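You operate a simulated robot arm through the tools that you are given. There is no shell and no other tool.

You run a simulated robot arm. Do the job below in one go: nothing can be reset, and whatever is moved stays where it is left.

JOB
Swap the blue filter cartridge for the green one and restart the water filter.
Fine: switch it off first; stand the blue one on the blue pad; lock the housing before it runs.
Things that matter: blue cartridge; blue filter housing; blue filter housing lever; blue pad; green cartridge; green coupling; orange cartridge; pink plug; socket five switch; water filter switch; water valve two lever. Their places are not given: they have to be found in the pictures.

It is judged by the outcome, as a careful person would: the job done as asked, and still so three seconds after it is handed in. It fails if anything else is knocked over, pushed out of place, dropped, spilled or broken.

ROBOT AND FRAMES
A 7-joint arm with a three-finger gripper, fixed in place. Base frame: the origin is on the floor under the middle of its stand, x ahead of it, y to its left, z up; the work surface is at about z = 0.9. Lengths are in m, angles in degrees, forces in N, time in s.
It reaches about 1.342 m from its shoulder. Its first joint turns from -166.0 to 166.0 degrees. Payload 2.69 kg.
Tool frame: the origin (TCP) lies between the finger pads and is the grasp point; the fingertips stand 0.03 m ahead of it; z points along the fingers, y is the line along which they close. The gripper opens to 0.128 m; its body begins 0.117 m behind the TCP.
Orientation is told as [roll, pitch, yaw] about the base's x, y, z axes, in that order, counted from this pose: with the fingers straight down and closing along the base's y, the tool's x points along the base's -x, its y along +y and its z along -z.

CONTROLS
- The arm moves only by the tool apply_moves. Its argument "targets" is a list that holds one entry, the list of rows, each a list of 7 numbers: the turn, a rotation vector about the tool's x, y, z in degrees, then the shift along the tool's x, y, z in m, then the gripper command, from -1 (shut) to 1 (fully open), values between in proportion. In form: [[[wx, wy, wz, dx, dy, dz, gripper], ...]]. A call has 1 to 20 rows; each row shifts and turns the commanded pose from where the row before left it, along the tool's axes as they then stand. Rows are played at 5 a second. More than 0.05 m and 8.6 degrees between two rows, or a gripper value outside its range, and nothing of the call is played. Where a pose cannot be reached the arm comes as near as it can. A force on the tool above 90 N (or 10 N above the force at the start of the call, whichever is more), or a blocked arm, ends the call early, and 0.2 s more pass. Each finger travels about 0.127 m/s and halts on what it meets, pressing with about 44 N; the grip force reading is that of the motor and also rises with nothing between the fingers. The clock runs only during rows and for 0.2 s after the last one: add rows that do not move to give the fingers time. The reply holds the time, the measured pose of the TCP, the force on the tool along the base axes, the opening and the grip force, in the units named above and with some noise, with the torque about the TCP (base axes, N m) and any sound that the robot's microphone picked up, and new pictures: "views" is both (left out), scene, wrist or none.
- Cameras (640 x 400 px; columns grow to the right, rows downward): "scene" is fixed at [0.2209, -0.4997, 1.5504]; the picture's right is [0.78, -0.63, 0.00], its down [-0.28, -0.35, -0.89] and it looks along [0.56, 0.70, -0.45] (base axes); focal length 314 px, centre (320, 200). "wrist" rides on the gripper at [0.058, 0.054, -0.131] in the tool frame; the picture's right is [-0.68, 0.74, 0.00], its down [-0.62, -0.57, -0.55] and it looks along [-0.40, -0.37, 0.84] (tool axes); focal length 234 px, centre (320, 200).
- raise_lower(by): moves the trunk up (or, below 0, down) by that many m; the arm rides with it, the base frame stays. It gives what a move gives, with no picture.
- locate(camera, pixels): for up to 12 pixels [column, row] of the newest picture of that camera ("zoom" is the newest enlarged one), the place [x, y, z] in the base frame of the surface seen there, good to about 0.003 m. No time passes.
- enlarge(camera, box): a new picture of the part [left, top, right, bottom] of that camera's present view, enlarged. No time passes.
- job_done(): hands the job in; it is judged then, once.

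Leave the gripper open and the arm clear of the work at the hand-in unless told otherwise.

The tools are called after "Emit:" as a command line: name --argument value ..., lists and objects as JSON in quotes. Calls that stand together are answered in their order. apply_moves: Moves the arm, as the interface text tells. Its arguments: {"type":"object","properties":{"targets":{"type":"array","items":{"type":"array","items":{"type":"array","items":{"type":"number"}}}},"views":{"type":"string","enum":["both","scene","wrist","none"]}},"required":["targets"]} The other tools are called the same way: raise_lower (by) moves the trunk up or down; locate (camera, pixels) gives the place of the surface under pixels of a picture; enlarge (camera, box) takes an enlarged picture of a part of a camera's view; job_done () hands the job in.

At the start:

```text
time_s: 0.0
tcp_pos: [0.6751, 0.3907, 1.2747]
tool_rot: [0.0, 0.0, 0.0]
force: [-0.5, 0.1, -0.2]
torque: [-0.01, 0.01, 0.01]
width: 0.128
finger_force: 0.1
trunk travel left (down, up): [-0.15, 0.2]
```

scene: 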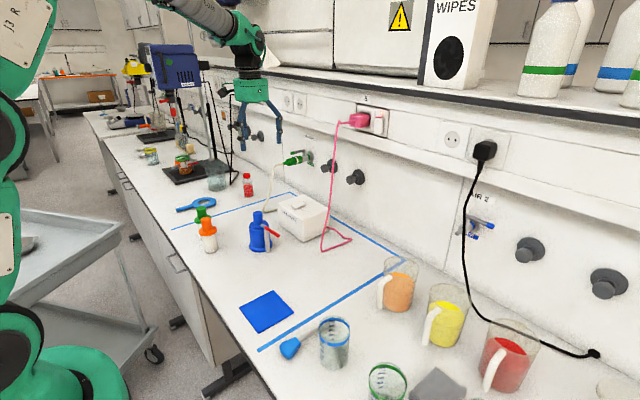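
wrist: 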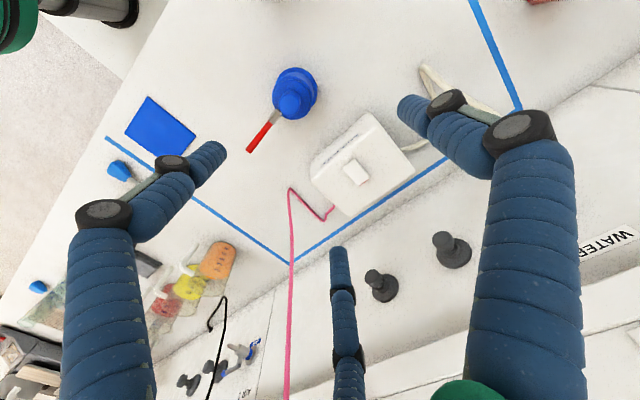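

I see the blue housing with a red lever near scene (260,235), a white box (the water filter) near (300,217), an orange and a green cartridge near (205,230), and the blue pad near (266,311). I'll enlarge these areas to see the details.

Emit:
enlarge --camera "scene" --box '[170, 170, 370, 295]'

Emit:
enlarge --camera "wrist" --box '[220, 40, 460, 190]'

Emit:
enlarge --camera "scene" --box '[260, 80, 520, 242]'

```text
3.20 times, centred on (270, 232) of scene
```

zoom: 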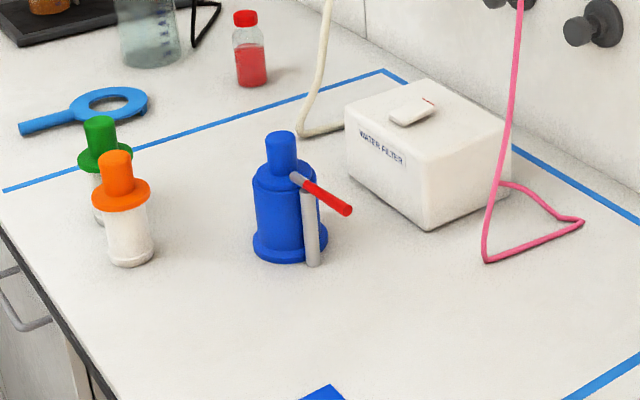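

```text
2.67 times, centred on (340, 115) of wrist
```

zoom: 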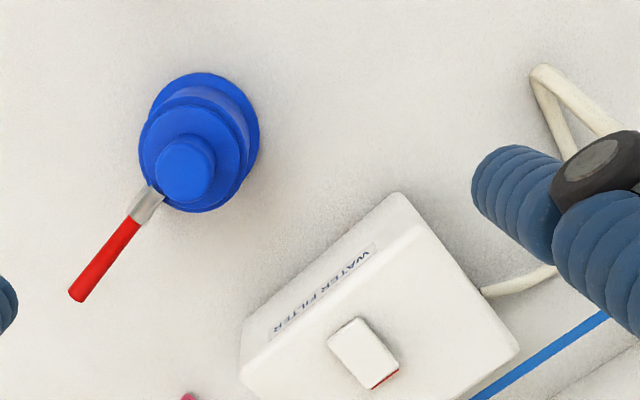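

```text
2.46 times, centred on (390, 161) of scene
```

zoom: 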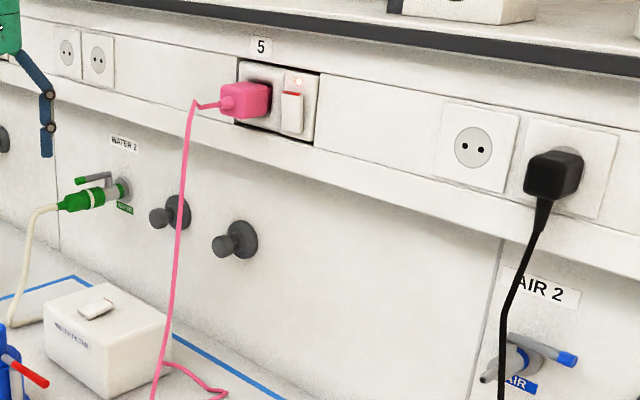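

Next I measure the key places. I start with a closer look at the housing with its lever and at the switch on the white box.

Emit:
enlarge --camera "scene" --box '[235, 195, 325, 260]'

Emit:
locate --camera "scene" --pixels '[[258, 213], [259, 246], [266, 311], [242, 308], [293, 308], [266, 293], [271, 330], [208, 222], [200, 210], [209, 247], [299, 201], [278, 237]]'

Emit:
locate --camera "wrist" --pixels '[[290, 104], [295, 77], [275, 118], [249, 150], [262, 134], [355, 172], [348, 165], [363, 181], [345, 172], [362, 167], [318, 165], [360, 115]]'

```text
6.15 times, centred on (280, 228) of scene
```

zoom: 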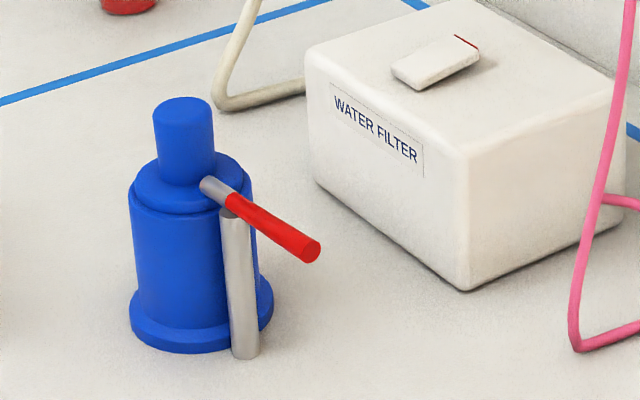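

```text
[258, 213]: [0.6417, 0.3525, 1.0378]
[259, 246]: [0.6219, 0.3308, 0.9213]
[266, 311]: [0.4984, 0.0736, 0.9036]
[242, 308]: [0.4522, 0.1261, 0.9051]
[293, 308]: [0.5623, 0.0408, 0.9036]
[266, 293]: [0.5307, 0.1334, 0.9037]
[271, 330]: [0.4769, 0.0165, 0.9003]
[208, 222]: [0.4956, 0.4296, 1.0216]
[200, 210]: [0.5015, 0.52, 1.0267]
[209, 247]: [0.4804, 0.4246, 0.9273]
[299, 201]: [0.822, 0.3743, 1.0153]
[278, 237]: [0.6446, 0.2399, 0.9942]
```

```text
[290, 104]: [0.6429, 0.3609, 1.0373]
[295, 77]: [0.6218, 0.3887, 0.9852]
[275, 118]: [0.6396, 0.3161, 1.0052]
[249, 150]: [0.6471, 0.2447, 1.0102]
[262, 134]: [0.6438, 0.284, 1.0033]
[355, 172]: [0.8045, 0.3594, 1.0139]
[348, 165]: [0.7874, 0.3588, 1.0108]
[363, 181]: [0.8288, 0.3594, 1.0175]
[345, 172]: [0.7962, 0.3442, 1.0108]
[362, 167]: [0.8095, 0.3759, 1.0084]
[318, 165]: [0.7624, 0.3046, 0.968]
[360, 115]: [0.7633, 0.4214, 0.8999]
```

The lever's red end is at about (0.647, 0.24, 1.0) and its pivot is near (0.64, 0.32, 1.0). The rocker is at about (0.805, 0.36, 1.014), with the far end (+x, showing a red stripe) raised. I'll play some rows without moving to listen for sound, and enlarge more views.

Emit:
apply_moves --targets '[[[0, 0, 0, 0, 0, 0, 1], [0, 0, 0, 0, 0, 0, 1], [0, 0, 0, 0, 0, 0, 1]]]' --views "both"

Emit:
enlarge --camera "wrist" --box '[240, 55, 340, 160]'

Emit:
enlarge --camera "wrist" --box '[310, 110, 420, 215]'

Emit:
enlarge --camera "scene" --box '[345, 95, 405, 140]'

Emit:
enlarge --camera "scene" --box '[270, 130, 350, 190]'

```text
time_s: 0.8
tcp_pos: [0.6756, 0.3898, 1.2759]
tool_rot: [0.0, 0.1, 0.0]
force: [-0.3, -0.2, 0.4]
torque: [0.05, -0.02, 0.0]
width: 0.1279
finger_force: 0.0
trunk travel left (down, up): [-0.15, 0.2]
```

scene: 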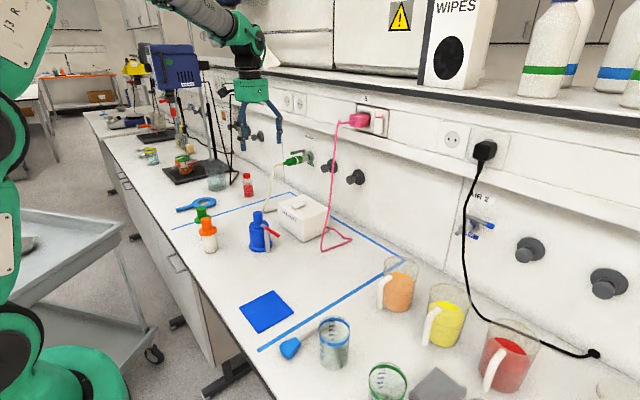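
wrist: 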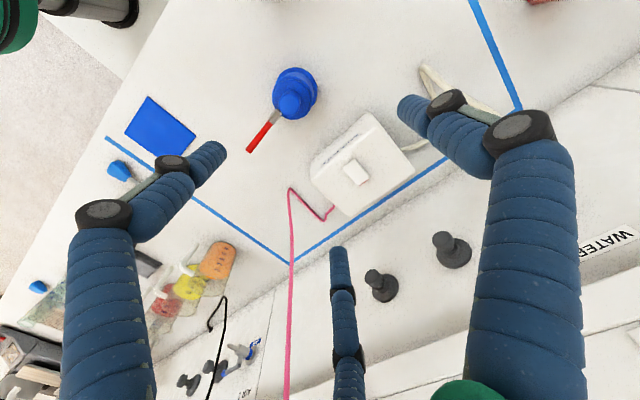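

```text
3.81 times, centred on (290, 108) of wrist
```

zoom: 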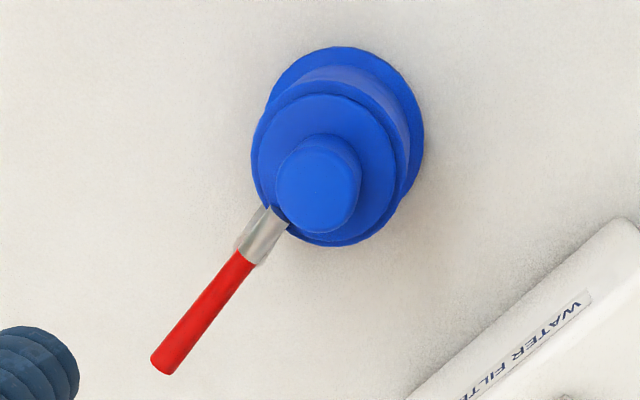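

```text
3.81 times, centred on (365, 162) of wrist
```

zoom: 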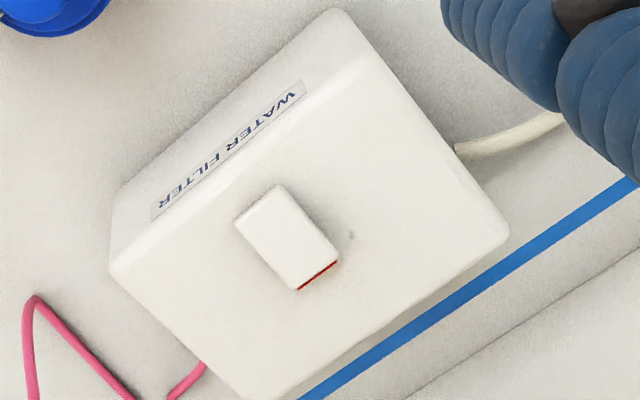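

```text
8.89 times, centred on (375, 118) of scene
```

zoom: 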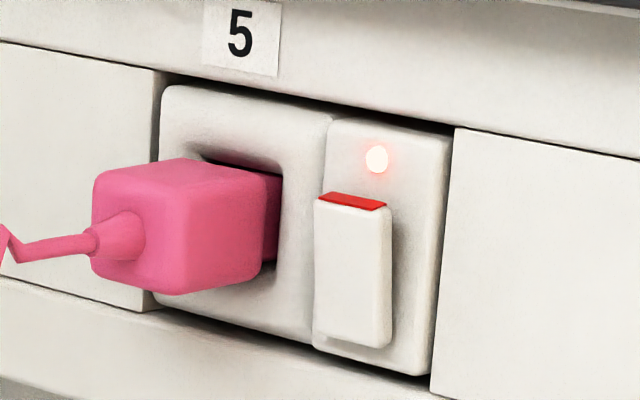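

```text
6.67 times, centred on (310, 160) of scene
```

zoom: 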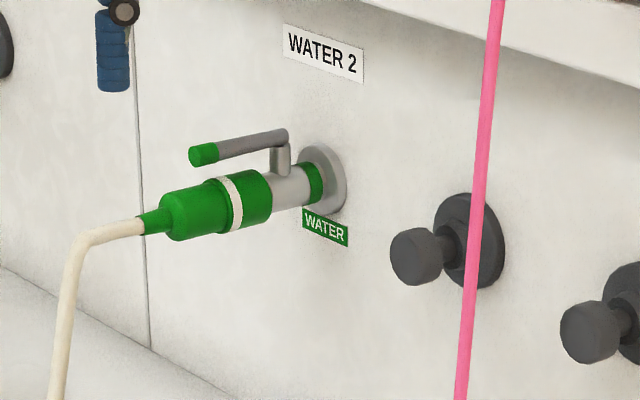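

No sound is reported. The socket 5 lamp is lit and its red edge shows, so it is on. Valve 2's lever lies along the pipe, so it is open. I see a small dot beside the filter's rocker, and I'll enlarge that.

Emit:
enlarge --camera "wrist" --box '[340, 150, 380, 190]'

Emit:
enlarge --camera "scene" --box '[283, 190, 323, 215]'

Emit:
enlarge --camera "scene" --box '[185, 195, 235, 260]'

```text
10.00 times, centred on (360, 170) of wrist
```

zoom: 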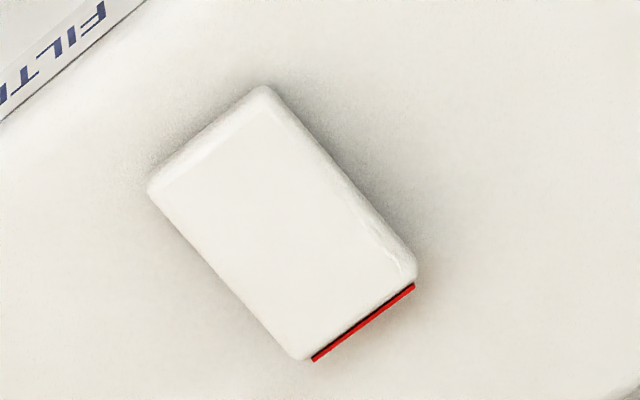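

```text
16.00 times, centred on (303, 202) of scene
```

zoom: 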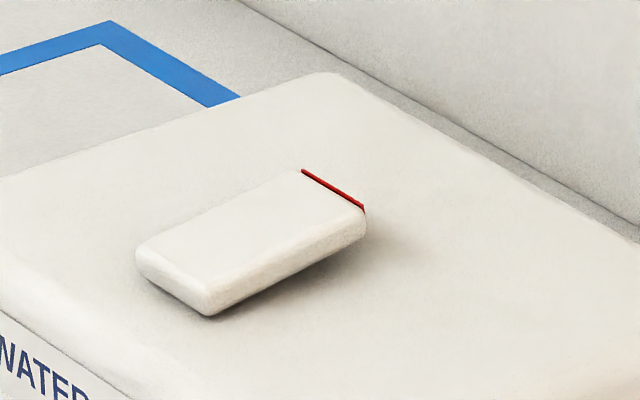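

```text
6.15 times, centred on (210, 228) of scene
```

zoom: 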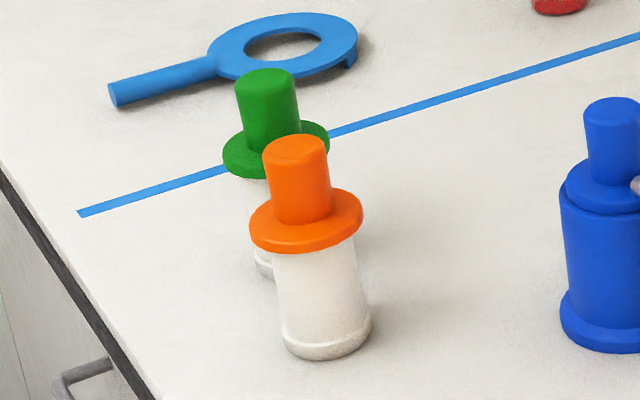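

The filter's rocker shows its red stripe on the raised far end, just as the switched-on socket 5 does, so I take it as on. I'll bring the wrist camera closer to see how the lever is built, staying well above everything.

Emit:
apply_moves --targets '[[[0, 0, 0, 0.026, -0.004, 0.0345, 1], [0, 0, 0, 0.026, -0.004, 0.0345, 1], [0, 0, 0, 0.026, -0.004, 0.0345, 1], [0, 0, 0, 0.026, -0.004, 0.0345, 1], [0, 0, 0, 0, 0, 0, 1]]]' --views "both"

Emit:
enlarge --camera "wrist" --box '[240, 110, 420, 260]'

Emit:
locate --camera "scene" --pixels '[[375, 125], [400, 100], [330, 168], [355, 177], [305, 157], [288, 160], [343, 130], [326, 250], [352, 238], [340, 228]]'

```text
time_s: 2.0
tcp_pos: [0.5732, 0.3739, 1.1409]
tool_rot: [0.0, 0.0, -0.2]
force: [0.3, 0.0, -0.1]
torque: [-0.01, 0.01, 0.02]
width: 0.128
finger_force: 0.0
trunk travel left (down, up): [-0.15, 0.2]
```

scene: 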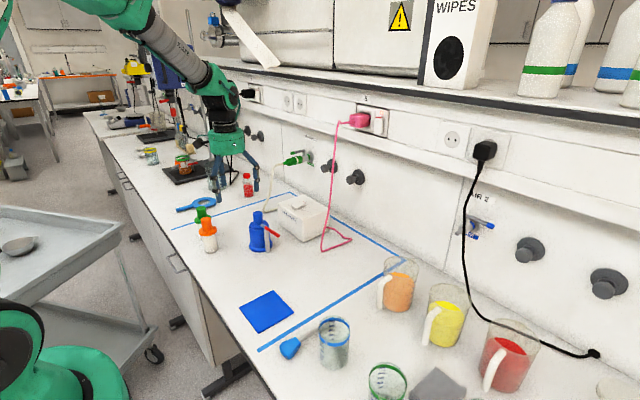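
wrist: 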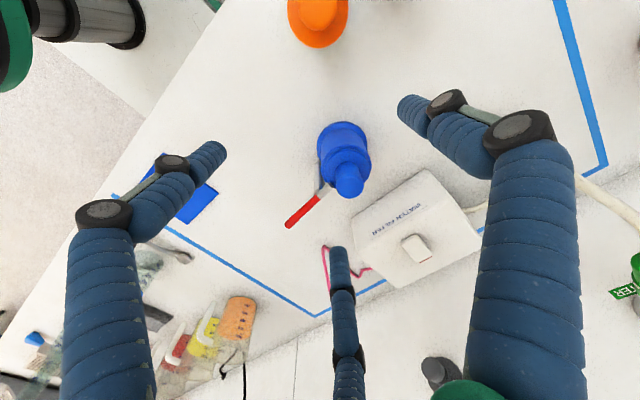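

```text
2.67 times, centred on (330, 185) of wrist
```

zoom: 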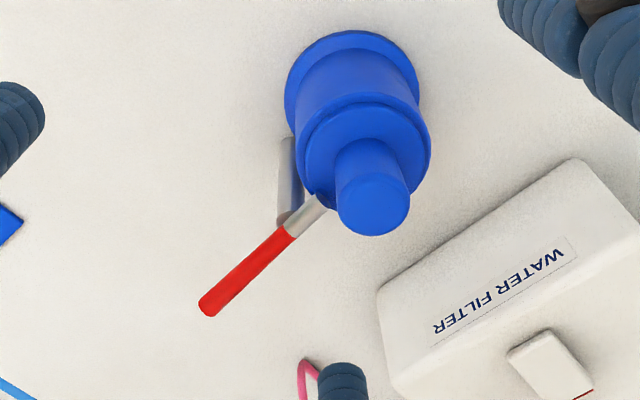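

```text
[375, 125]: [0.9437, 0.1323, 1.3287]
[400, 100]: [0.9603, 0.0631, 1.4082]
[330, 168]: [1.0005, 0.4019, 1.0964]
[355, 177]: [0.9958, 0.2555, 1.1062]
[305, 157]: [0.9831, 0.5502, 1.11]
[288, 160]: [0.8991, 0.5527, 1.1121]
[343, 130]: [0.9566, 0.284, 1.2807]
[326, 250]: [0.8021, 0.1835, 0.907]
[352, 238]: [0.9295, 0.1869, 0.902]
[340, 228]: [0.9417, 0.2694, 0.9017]
```

The post stands on the -y side of the housing and the lever lies on top of it. I'll measure several points on the lever, post and cartridge head in this zoomed view.

Emit:
locate --camera "zoom" --pixels '[[286, 150], [285, 190], [283, 215], [308, 213], [320, 202], [290, 232], [250, 270], [207, 307], [373, 208], [375, 125], [420, 150], [355, 45]]'

Emit:
enlarge --camera "scene" --box '[245, 205, 290, 255]'

Emit:
enlarge --camera "wrist" --box '[305, 150, 375, 210]'

```text
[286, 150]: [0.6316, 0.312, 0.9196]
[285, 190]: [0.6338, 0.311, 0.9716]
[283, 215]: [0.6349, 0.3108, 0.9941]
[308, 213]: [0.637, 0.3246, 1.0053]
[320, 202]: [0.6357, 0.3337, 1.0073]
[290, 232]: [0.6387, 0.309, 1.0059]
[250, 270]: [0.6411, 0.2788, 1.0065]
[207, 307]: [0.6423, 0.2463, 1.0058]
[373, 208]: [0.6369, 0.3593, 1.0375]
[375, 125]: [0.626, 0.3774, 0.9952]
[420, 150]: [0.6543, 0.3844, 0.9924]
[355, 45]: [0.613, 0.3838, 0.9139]
```

```text
8.00 times, centred on (268, 230) of scene
```

zoom: 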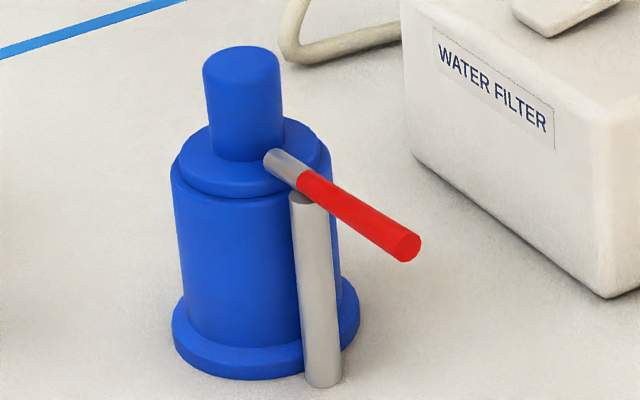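

```text
6.67 times, centred on (340, 180) of wrist
```

zoom: 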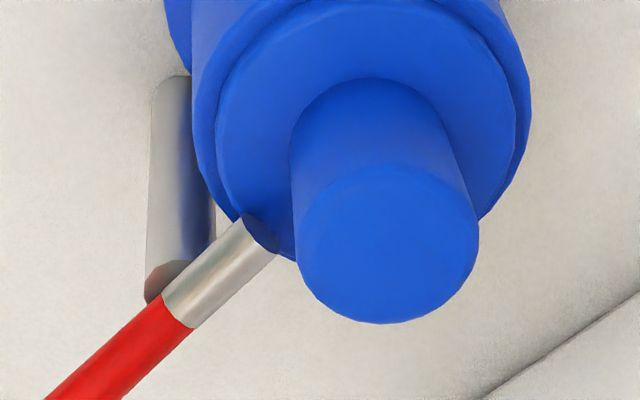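

The lever lies radially over the post at (0.637, 0.311), with its axis at z ≈ 0.999 and its inner tongue over the cartridge flange, so it is locked. Now I check the clearance to the wall and shelf behind the rocker.

Emit:
locate --camera "scene" --pixels '[[300, 72], [285, 80], [400, 82], [270, 65], [330, 120], [300, 90], [356, 119], [346, 122], [333, 170], [325, 225]]'

Emit:
enlarge --camera "scene" --box '[180, 0, 400, 140]'

```text
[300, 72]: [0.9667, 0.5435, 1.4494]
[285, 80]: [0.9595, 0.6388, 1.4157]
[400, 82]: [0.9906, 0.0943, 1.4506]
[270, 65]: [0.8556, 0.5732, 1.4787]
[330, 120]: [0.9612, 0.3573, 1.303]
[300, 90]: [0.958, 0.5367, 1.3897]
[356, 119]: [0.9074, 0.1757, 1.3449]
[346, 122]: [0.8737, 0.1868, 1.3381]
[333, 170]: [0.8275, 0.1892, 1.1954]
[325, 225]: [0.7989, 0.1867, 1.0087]
```

```text
2.86 times, centred on (290, 70) of scene
```

zoom: 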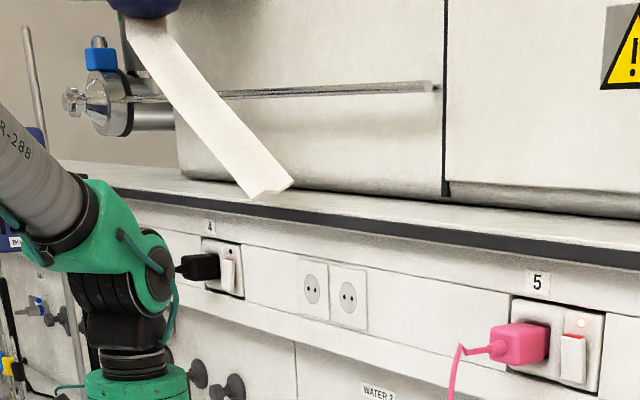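

The trunking is at x ≈ 0.957 and the pink cord hangs at y ≈ 0.19, so there is room at the rocker. I'll close the gripper here in free air to see the closed shape of the three fingertips.

Emit:
apply_moves --targets '[[[0, 0, 0, 0, 0, -0.03, -1], [0, 0, 0, 0, 0, 0, -1], [0, 0, 0, 0, 0, 0, -1], [0, 0, 0, 0, 0, 0, -1]]]' --views "both"

Emit:
enlarge --camera "wrist" --box '[200, 80, 460, 260]'

Emit:
enlarge --camera "scene" --box '[180, 100, 290, 210]'

```text
time_s: 3.0
tcp_pos: [0.5723, 0.3734, 1.17]
tool_rot: [0.0, -0.1, 0.1]
force: [0.6, -0.4, 0.1]
torque: [-0.03, -0.01, 0.0]
width: 0.0023
finger_force: 31.8
trunk travel left (down, up): [-0.15, 0.2]
```

scene: 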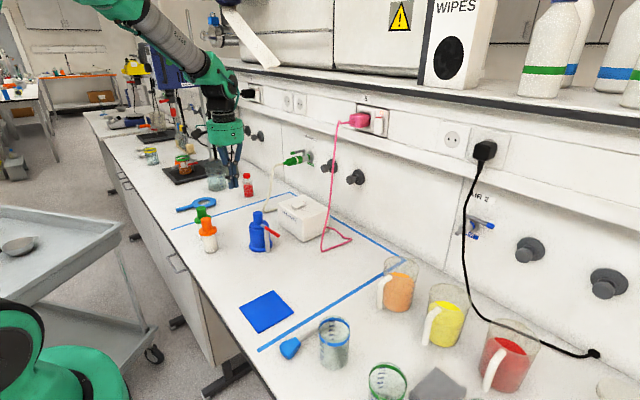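
wrist: 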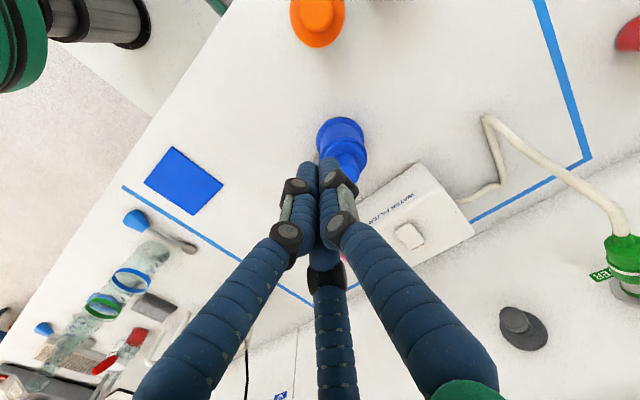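

```text
2.22 times, centred on (330, 170) of wrist
```

zoom: 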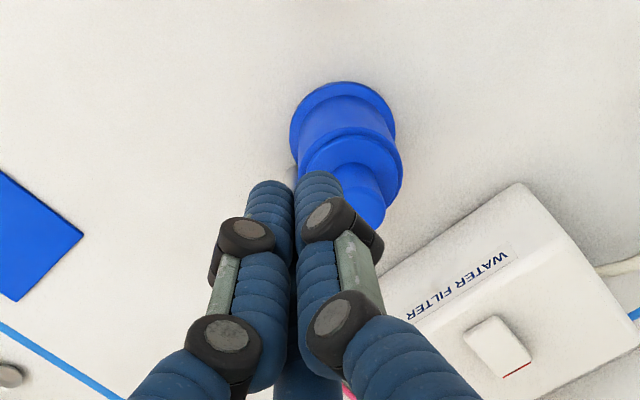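

```text
3.64 times, centred on (235, 155) of scene
```

zoom: 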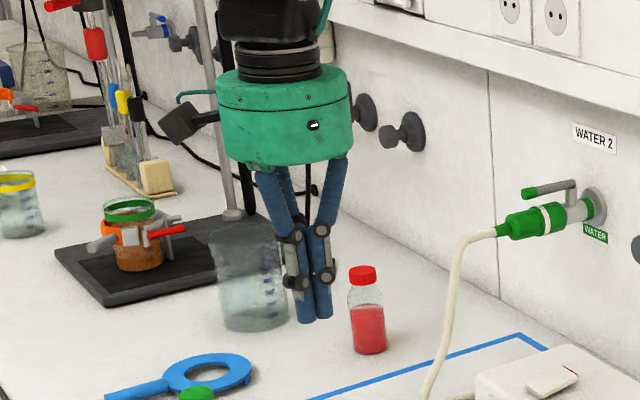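

The closed fingers form a tight triangle. I'll measure where the finger surfaces are, relative to the TCP at (0.572, 0.373, 1.17).

Emit:
locate --camera "wrist" --pixels '[[308, 163], [302, 170], [313, 170], [330, 158], [323, 165], [337, 163], [308, 180], [330, 175], [318, 200], [325, 280]]'

Emit:
locate --camera "scene" --pixels '[[231, 184], [236, 184], [228, 180], [239, 180], [235, 186]]'

```text
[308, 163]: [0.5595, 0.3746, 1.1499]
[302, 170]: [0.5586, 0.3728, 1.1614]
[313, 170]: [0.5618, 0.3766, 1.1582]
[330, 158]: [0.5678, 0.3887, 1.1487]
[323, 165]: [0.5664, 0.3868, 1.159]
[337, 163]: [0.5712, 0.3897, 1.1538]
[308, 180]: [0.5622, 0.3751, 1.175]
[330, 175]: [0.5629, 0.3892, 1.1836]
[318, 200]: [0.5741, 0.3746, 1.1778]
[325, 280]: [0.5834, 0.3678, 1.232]
```

```text
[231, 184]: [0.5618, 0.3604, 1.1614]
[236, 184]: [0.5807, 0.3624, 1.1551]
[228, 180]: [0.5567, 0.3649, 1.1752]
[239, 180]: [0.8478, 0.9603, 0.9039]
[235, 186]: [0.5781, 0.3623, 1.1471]
```

The closed clump is about ±0.017 m around the TCP. I'll travel above the rocker's raised far end to TCP (0.832, 0.36, 1.17) and look again.

Emit:
apply_moves --targets '[[[0, 0, 0, -0.0433, -0.0022, 0, -1], [0, 0, 0, -0.0433, -0.0022, 0, -1], [0, 0, 0, -0.0433, -0.0022, 0, -1], [0, 0, 0, -0.0433, -0.0022, 0, -1], [0, 0, 0, -0.0433, -0.0022, 0, -1], [0, 0, 0, -0.0433, -0.0022, 0, -1], [0, 0, 0, 0, 0, 0.03, -1], [0, 0, 0, 0, 0, 0, -1]]]' --views "both"

Emit:
enlarge --camera "scene" --box '[240, 100, 380, 260]'

Emit:
enlarge --camera "wrist" --box '[220, 80, 420, 220]'

```text
time_s: 4.8
tcp_pos: [0.8309, 0.3599, 1.1364]
tool_rot: [0.0, 0.0, 0.0]
force: [0.2, 0.2, 0.4]
torque: [-0.05, -0.02, 0.0]
width: 0.0022
finger_force: 31.4
trunk travel left (down, up): [-0.15, 0.2]
```

scene: 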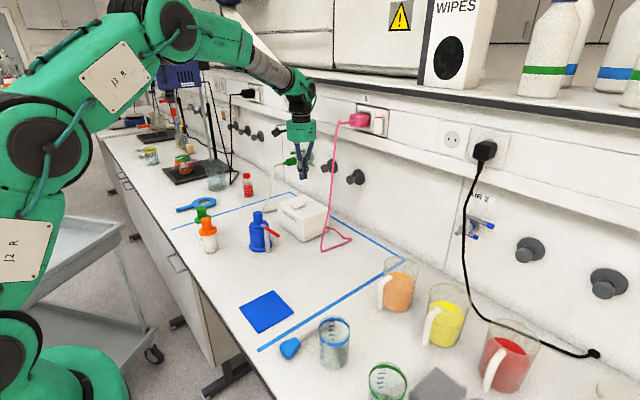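
wrist: 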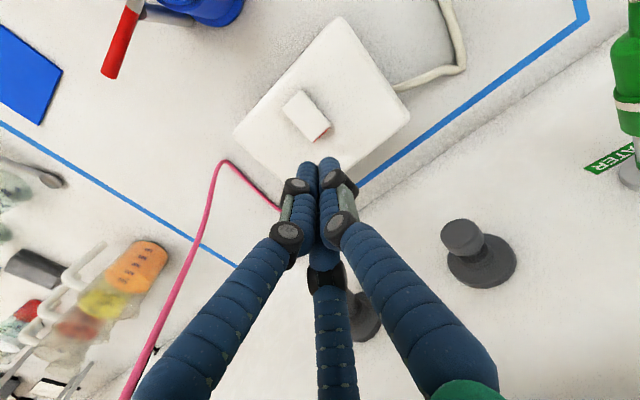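

```text
2.50 times, centred on (310, 180) of scene
```

zoom: 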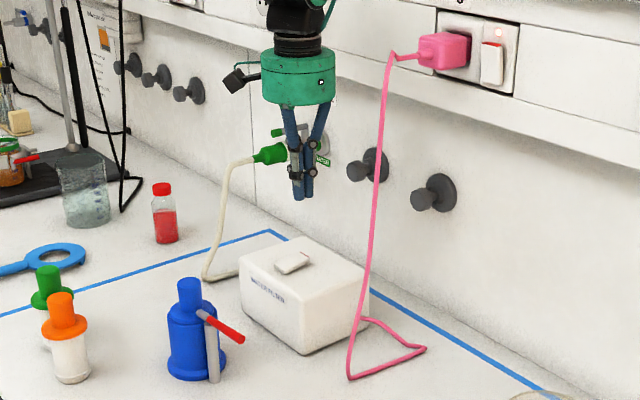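

```text
2.86 times, centred on (320, 150) of wrist
```

zoom: 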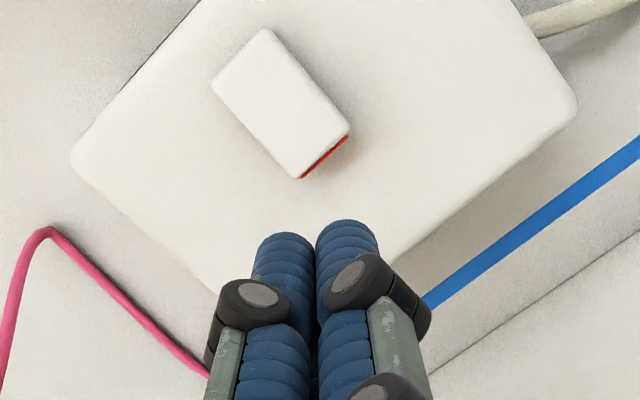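

The red stripe is on the far (+x) end of the rocker. I'll measure the rocker corners and the box top around it.

Emit:
locate --camera "zoom" --pixels '[[265, 35], [217, 85], [340, 125], [295, 170], [278, 105], [370, 150], [290, 210], [180, 120], [350, 60], [450, 120], [550, 95], [90, 150]]'

```text
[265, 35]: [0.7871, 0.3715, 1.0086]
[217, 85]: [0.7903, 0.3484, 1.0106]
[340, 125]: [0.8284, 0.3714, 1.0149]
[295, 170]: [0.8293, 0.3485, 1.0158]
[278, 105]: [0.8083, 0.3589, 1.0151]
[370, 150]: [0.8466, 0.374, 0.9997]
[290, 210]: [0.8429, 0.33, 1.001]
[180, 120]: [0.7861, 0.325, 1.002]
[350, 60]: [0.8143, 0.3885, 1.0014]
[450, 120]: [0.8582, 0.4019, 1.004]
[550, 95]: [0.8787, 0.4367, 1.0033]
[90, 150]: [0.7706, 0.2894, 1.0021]
```

The box top is z ≈ 1.002 and the rocker spans x 0.785–0.832, y 0.347–0.373. I'll descend to just above the raised end, then press in small steps.

Emit:
apply_moves --targets '[[[0, 0, 0, -0.001, 0, 0.04, -1], [0, 0, 0, 0, 0, 0.03, -1], [0, 0, 0, 0, 0, 0.01, -1], [0, 0, 0, 0, 0, 0, -1]]]' --views "both"

Emit:
enlarge --camera "scene" --box '[270, 140, 350, 220]'

Emit:
enlarge --camera "wrist" --box '[250, 100, 390, 200]'

```text
time_s: 5.8
tcp_pos: [0.8317, 0.3601, 1.0574]
tool_rot: [0.0, -0.1, 0.0]
force: [0.5, -0.4, -0.7]
torque: [0.01, 0.0, 0.02]
width: 0.0021
finger_force: 31.6
trunk travel left (down, up): [-0.15, 0.2]
```

scene: 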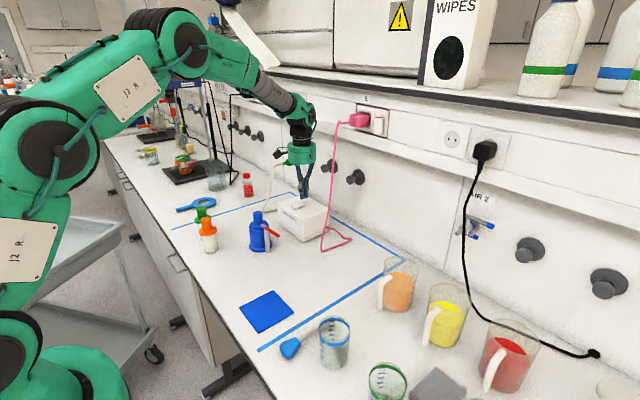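
wrist: 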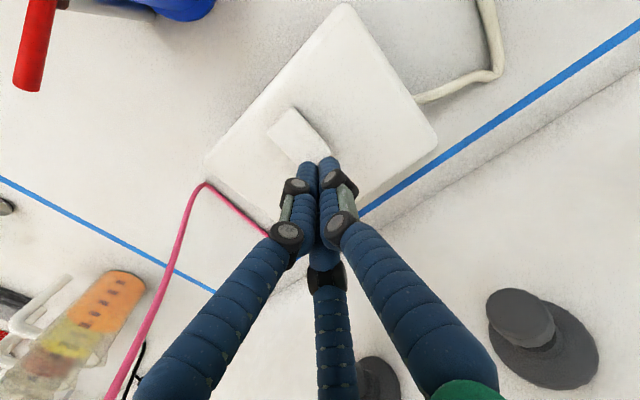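

```text
5.00 times, centred on (310, 180) of scene
```

zoom: 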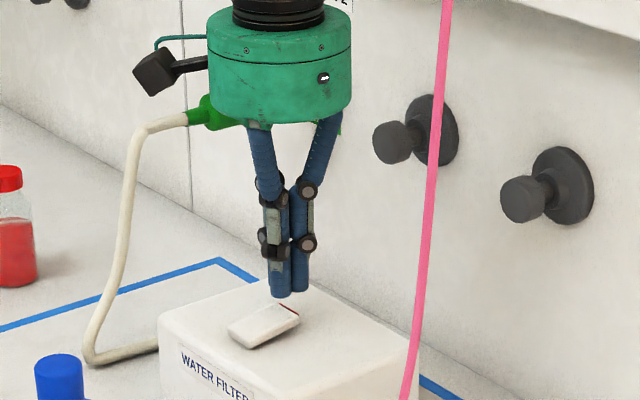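

```text
4.00 times, centred on (320, 150) of wrist
```

zoom: 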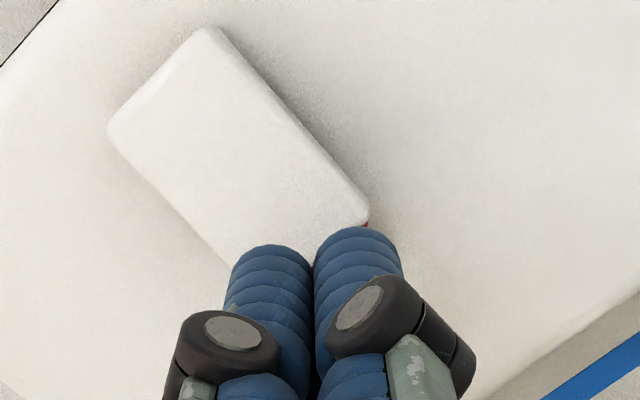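

The fingertips are just above the rocker's raised red end. Now I press down in small steps.

Emit:
apply_moves --targets '[[[0, 0, 0, 0, 0, 0.005, -1], [0, 0, 0, 0, 0, 0.004, -1], [0, 0, 0, 0, 0, 0.004, -1], [0, 0, 0, 0, 0, 0.003, -1]]]' --views "both"

Emit:
enlarge --camera "scene" --box '[270, 160, 350, 220]'

Emit:
enlarge --camera "wrist" --box '[250, 100, 390, 200]'

```text
time_s: 6.8
tcp_pos: [0.8324, 0.362, 1.0413]
tool_rot: [0.0, 0.0, -0.1]
force: [-0.2, -0.8, 1.7]
torque: [-0.04, 0.02, 0.01]
width: 0.0021
finger_force: 31.4
trunk travel left (down, up): [-0.15, 0.2]
```

scene: 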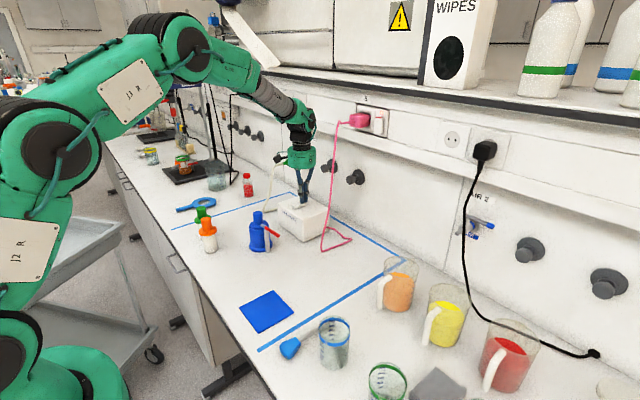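
wrist: 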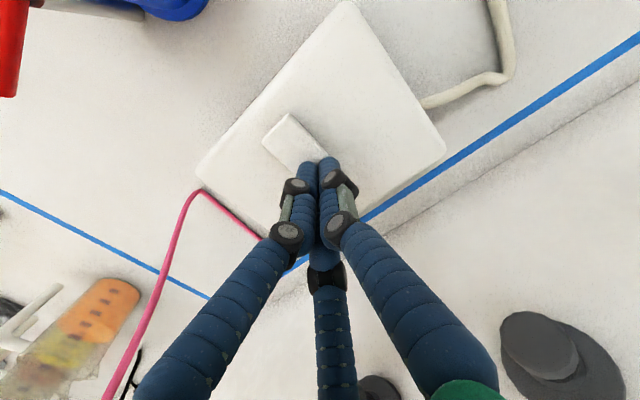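

```text
6.67 times, centred on (310, 190) of scene
```

zoom: 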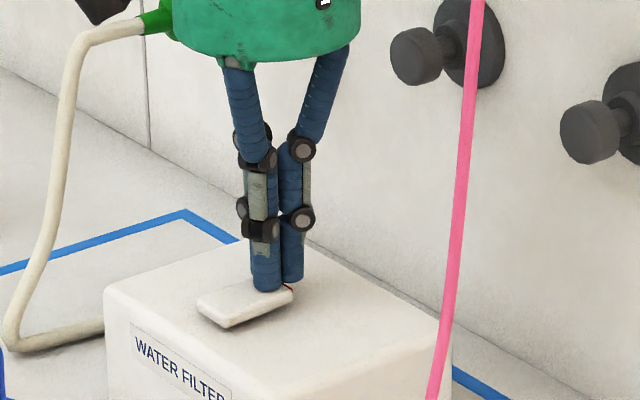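

```text
4.00 times, centred on (320, 150) of wrist
```

zoom: 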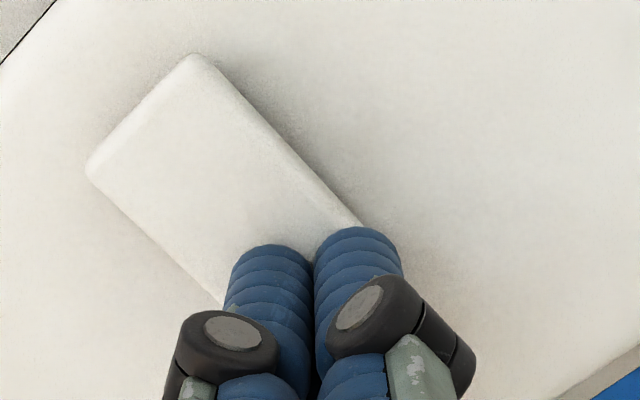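

There is only light contact (1.7 N), and the red edge is still faintly visible. I continue in small steps.

Emit:
apply_moves --targets '[[[0, 0, 0, 0, 0, 0.002, -1], [0, 0, 0, 0, 0, 0.002, -1], [0, 0, 0, 0, 0, 0.002, -1]]]' --views "both"

Emit:
enlarge --camera "scene" --box '[270, 160, 350, 220]'

Emit:
enlarge --camera "wrist" --box '[250, 100, 390, 200]'

```text
time_s: 7.6
tcp_pos: [0.8322, 0.3617, 1.0394]
tool_rot: [0.0, -0.2, 0.1]
force: [-1.2, 3.0, 22.0]
torque: [-0.04, 0.4, -0.07]
width: 0.002
finger_force: 31.0
trunk travel left (down, up): [-0.15, 0.2]
```

scene: 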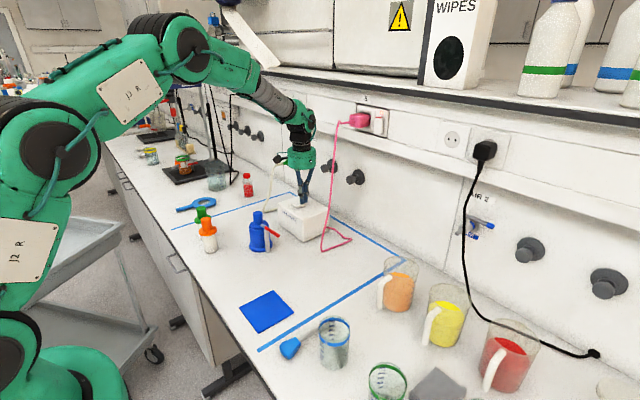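
wrist: 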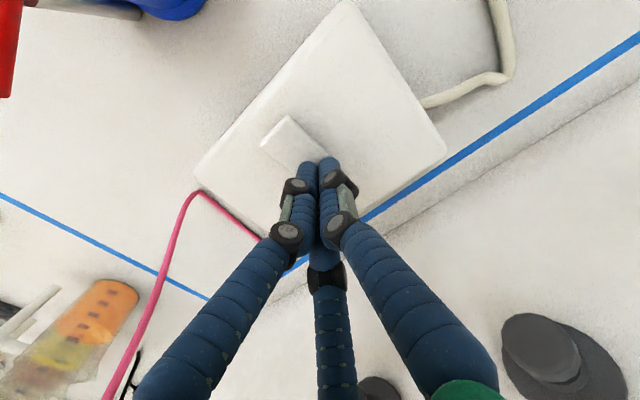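

```text
6.67 times, centred on (310, 190) of scene
```

zoom: 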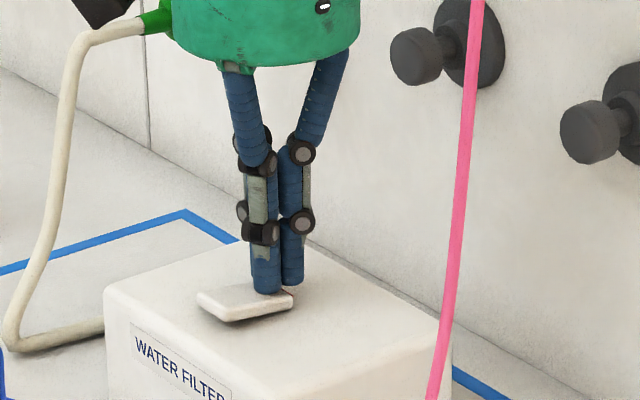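

```text
4.00 times, centred on (320, 150) of wrist
```

zoom: 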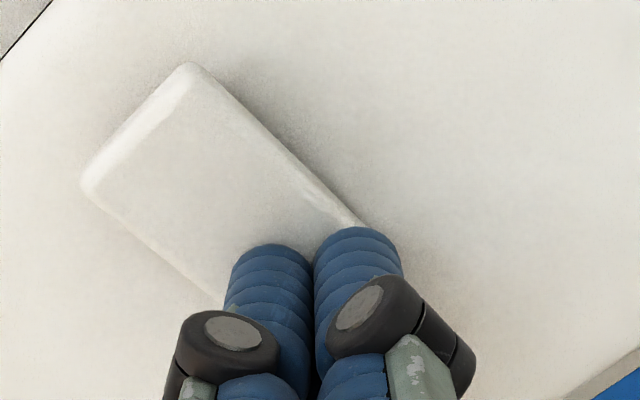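

The force rose to 22 N and the rocker's near end has come up. I'll back off upward and check its state.

Emit:
apply_moves --targets '[[[0, 0, 0, 0, 0, -0.02, -1], [0, 0, 0, 0, 0, -0.04, -1], [0, 0, 0, 0, 0, -0.04, -1], [0, 0, 0, 0, 0, 0, -1]]]' --views "both"

Emit:
enlarge --camera "scene" --box '[283, 190, 323, 215]'

Emit:
enlarge --camera "wrist" --box '[250, 80, 390, 180]'

Emit:
locate --camera "zoom" --pixels '[[320, 200]]'

```text
time_s: 8.6
tcp_pos: [0.8311, 0.3618, 1.1362]
tool_rot: [0.0, 0.0, 0.1]
force: [-1.7, 0.0, 1.1]
torque: [0.02, 0.0, 0.01]
width: 0.0023
finger_force: 31.8
trunk travel left (down, up): [-0.15, 0.2]
```

scene: 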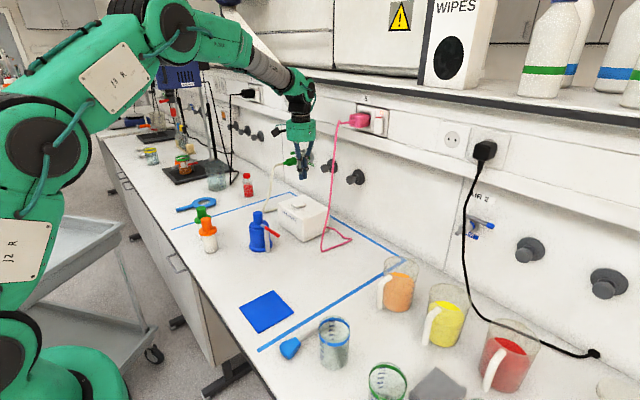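
wrist: 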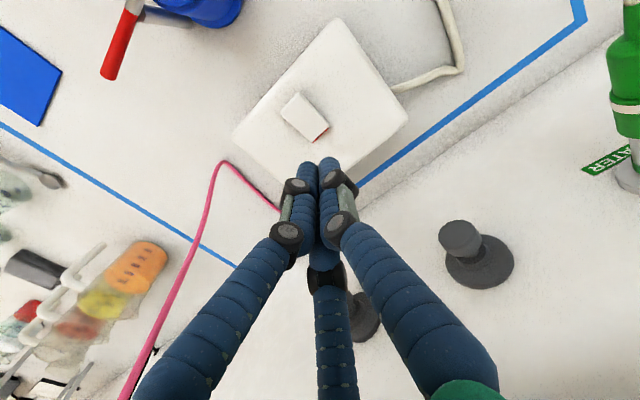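

```text
16.00 times, centred on (303, 202) of scene
```

zoom: 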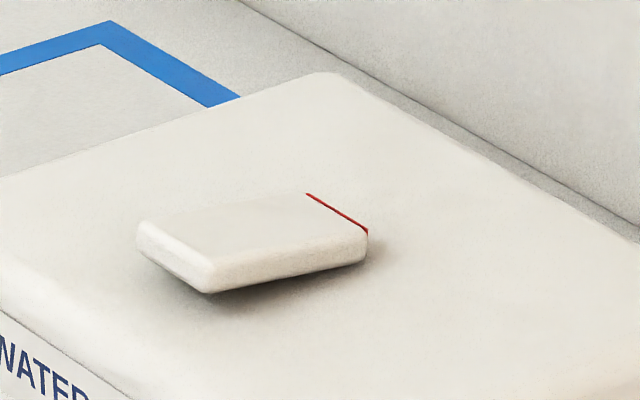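

```text
4.00 times, centred on (320, 130) of wrist
```

zoom: 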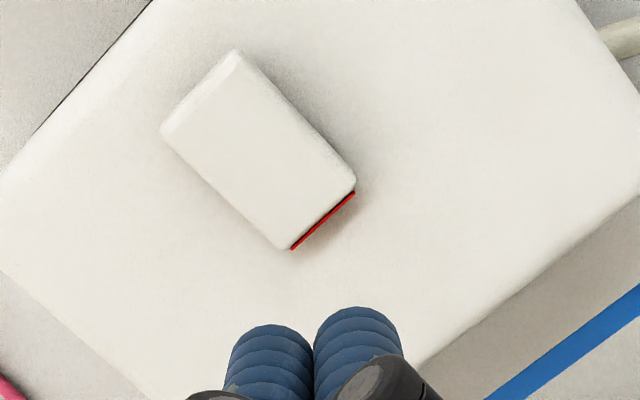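

```text
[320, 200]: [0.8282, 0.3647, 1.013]
```

The rocker has flipped: the near end is now up. To be sure which tilt means "on", I compare it with socket 5, whose lamp is lit, and with socket 4.

Emit:
enlarge --camera "scene" --box '[360, 100, 395, 140]'

Emit:
locate --camera "zoom" --pixels '[[310, 215], [340, 220], [310, 235], [340, 240], [310, 260], [340, 270], [310, 290], [340, 295], [310, 310], [340, 320], [400, 200], [400, 300]]'

Emit:
enlarge --camera "scene" --box '[235, 78, 275, 112]'

```text
10.00 times, centred on (378, 120) of scene
```

zoom: 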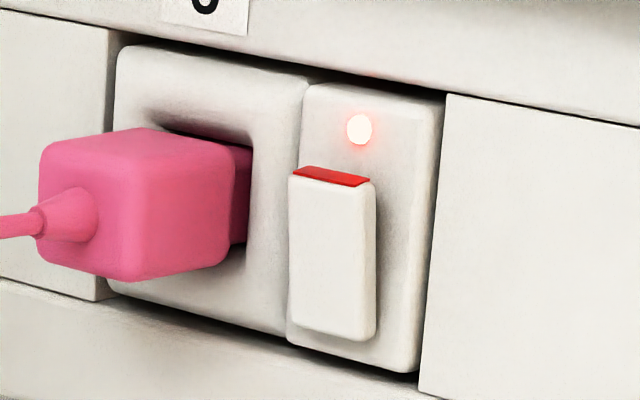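

```text
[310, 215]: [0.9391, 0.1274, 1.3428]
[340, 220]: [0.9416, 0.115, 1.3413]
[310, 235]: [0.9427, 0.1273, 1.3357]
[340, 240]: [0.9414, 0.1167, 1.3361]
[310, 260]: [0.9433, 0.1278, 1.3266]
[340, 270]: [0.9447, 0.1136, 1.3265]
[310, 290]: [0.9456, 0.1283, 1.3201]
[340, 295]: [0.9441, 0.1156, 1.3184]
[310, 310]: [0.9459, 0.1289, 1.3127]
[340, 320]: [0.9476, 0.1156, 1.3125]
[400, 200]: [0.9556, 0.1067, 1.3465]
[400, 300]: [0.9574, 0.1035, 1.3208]
```

```text
11.76 times, centred on (255, 95) of scene
```

zoom: 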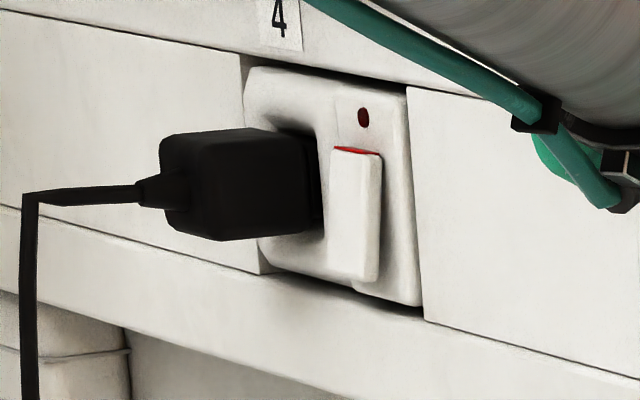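

On lit socket 5 the red end stands out from the wall, and on unlit socket 4 the red end is pressed in. So the red end raised means on, and the water filter is now off. Next I go to the +x side of the lever's outer half, with closed fingers, to test swinging it.

Emit:
apply_moves --targets '[[[0, 0, 0, 0.0353, -0.0255, 0, -1], [0, 0, 0, 0.0353, -0.0255, 0, -1], [0, 0, 0, 0.0353, -0.0255, 0, -1], [0, 0, 0, 0.0353, -0.0255, 0, -1], [0, 0, 0, 0, 0, 0.04, -1], [0, 0, 0, 0, 0, 0.03, -1], [0, 0, 0, 0, 0, 0, -1]]]' --views "both"

Emit:
enlarge --camera "scene" --box '[220, 170, 320, 260]'

Emit:
enlarge --camera "wrist" --box '[220, 60, 400, 200]'

```text
time_s: 10.2
tcp_pos: [0.6891, 0.2599, 1.0645]
tool_rot: [0.0, 0.0, 0.0]
force: [1.3, 0.3, 0.5]
torque: [-0.08, 0.06, 0.01]
width: 0.0024
finger_force: 31.4
trunk travel left (down, up): [-0.15, 0.2]
```

scene: 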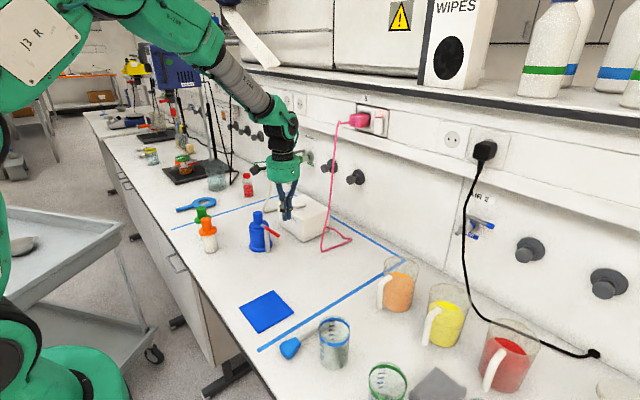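
wrist: 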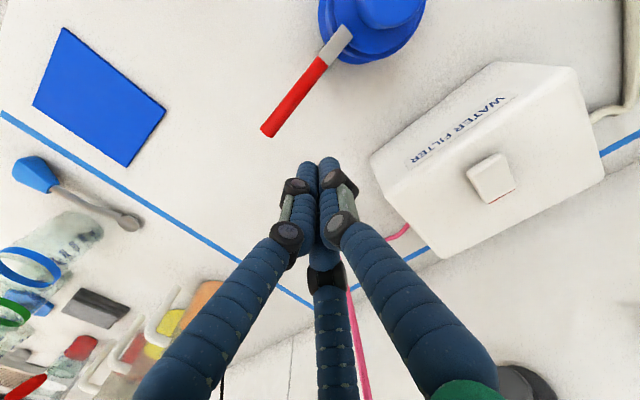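

```text
4.44 times, centred on (270, 215) of scene
```

zoom: 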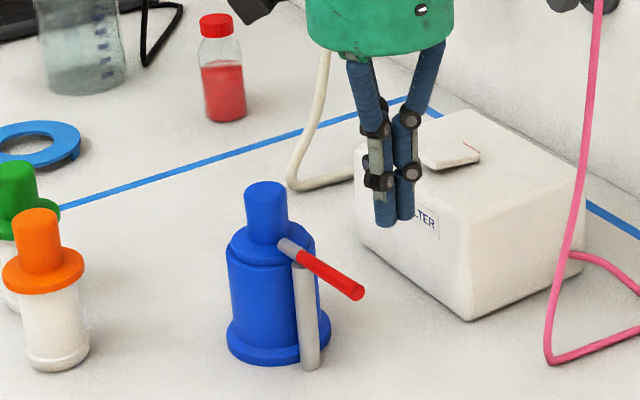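

```text
2.86 times, centred on (310, 130) of wrist
```

zoom: 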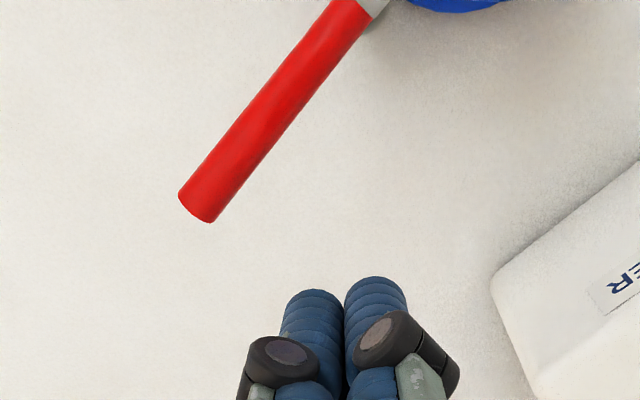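

The fingertips are beside the lever on its +x side. I'll descend to lever height and push gently toward -x to test that direction.

Emit:
apply_moves --targets '[[[0, 0, 0, 0, 0, 0.03, -1], [0, 0, 0, 0, 0, 0.03, -1], [0, 0, 0, 0.018, 0, 0, -1], [0, 0, 0, 0.006, 0, 0, -1], [0, 0, 0, 0.006, 0, 0, -1], [0, 0, 0, 0, 0, 0, -1]]]' --views "both"

Emit:
enlarge --camera "scene" --box '[220, 190, 320, 260]'

Emit:
enlarge --camera "wrist" --box '[220, 0, 400, 200]'

```text
time_s: 11.6
tcp_pos: [0.6616, 0.26, 1.0047]
tool_rot: [0.1, -0.1, 0.1]
force: [0.3, 0.1, -0.2]
torque: [0.0, -0.01, 0.0]
width: 0.0023
finger_force: 31.5
trunk travel left (down, up): [-0.15, 0.2]
```

scene: 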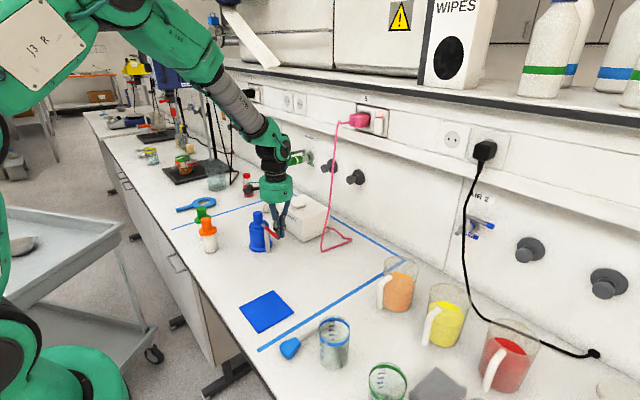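
wrist: 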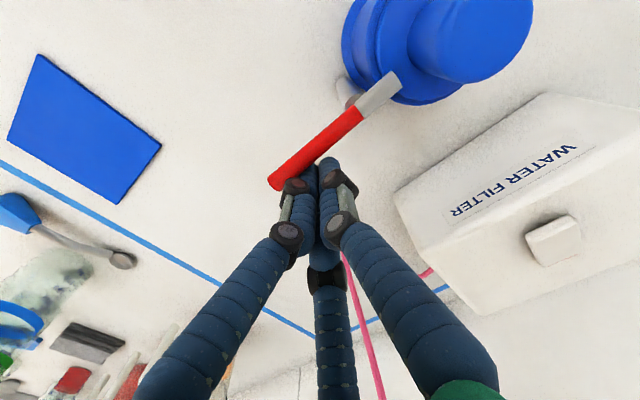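

```text
5.71 times, centred on (270, 225) of scene
```

zoom: 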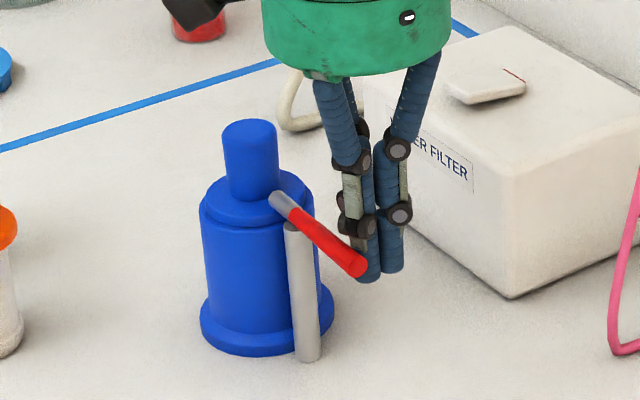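

```text
2.00 times, centred on (310, 100) of wrist
```

zoom: 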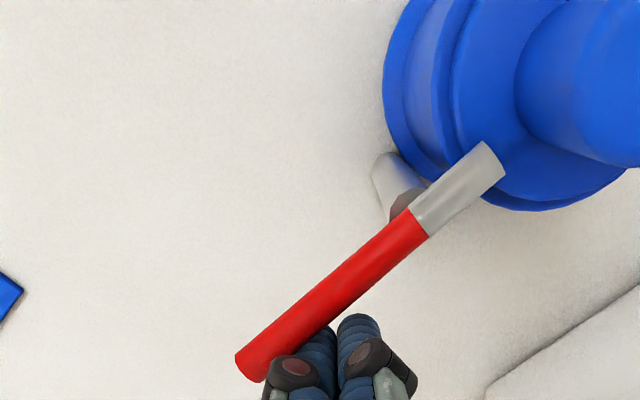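

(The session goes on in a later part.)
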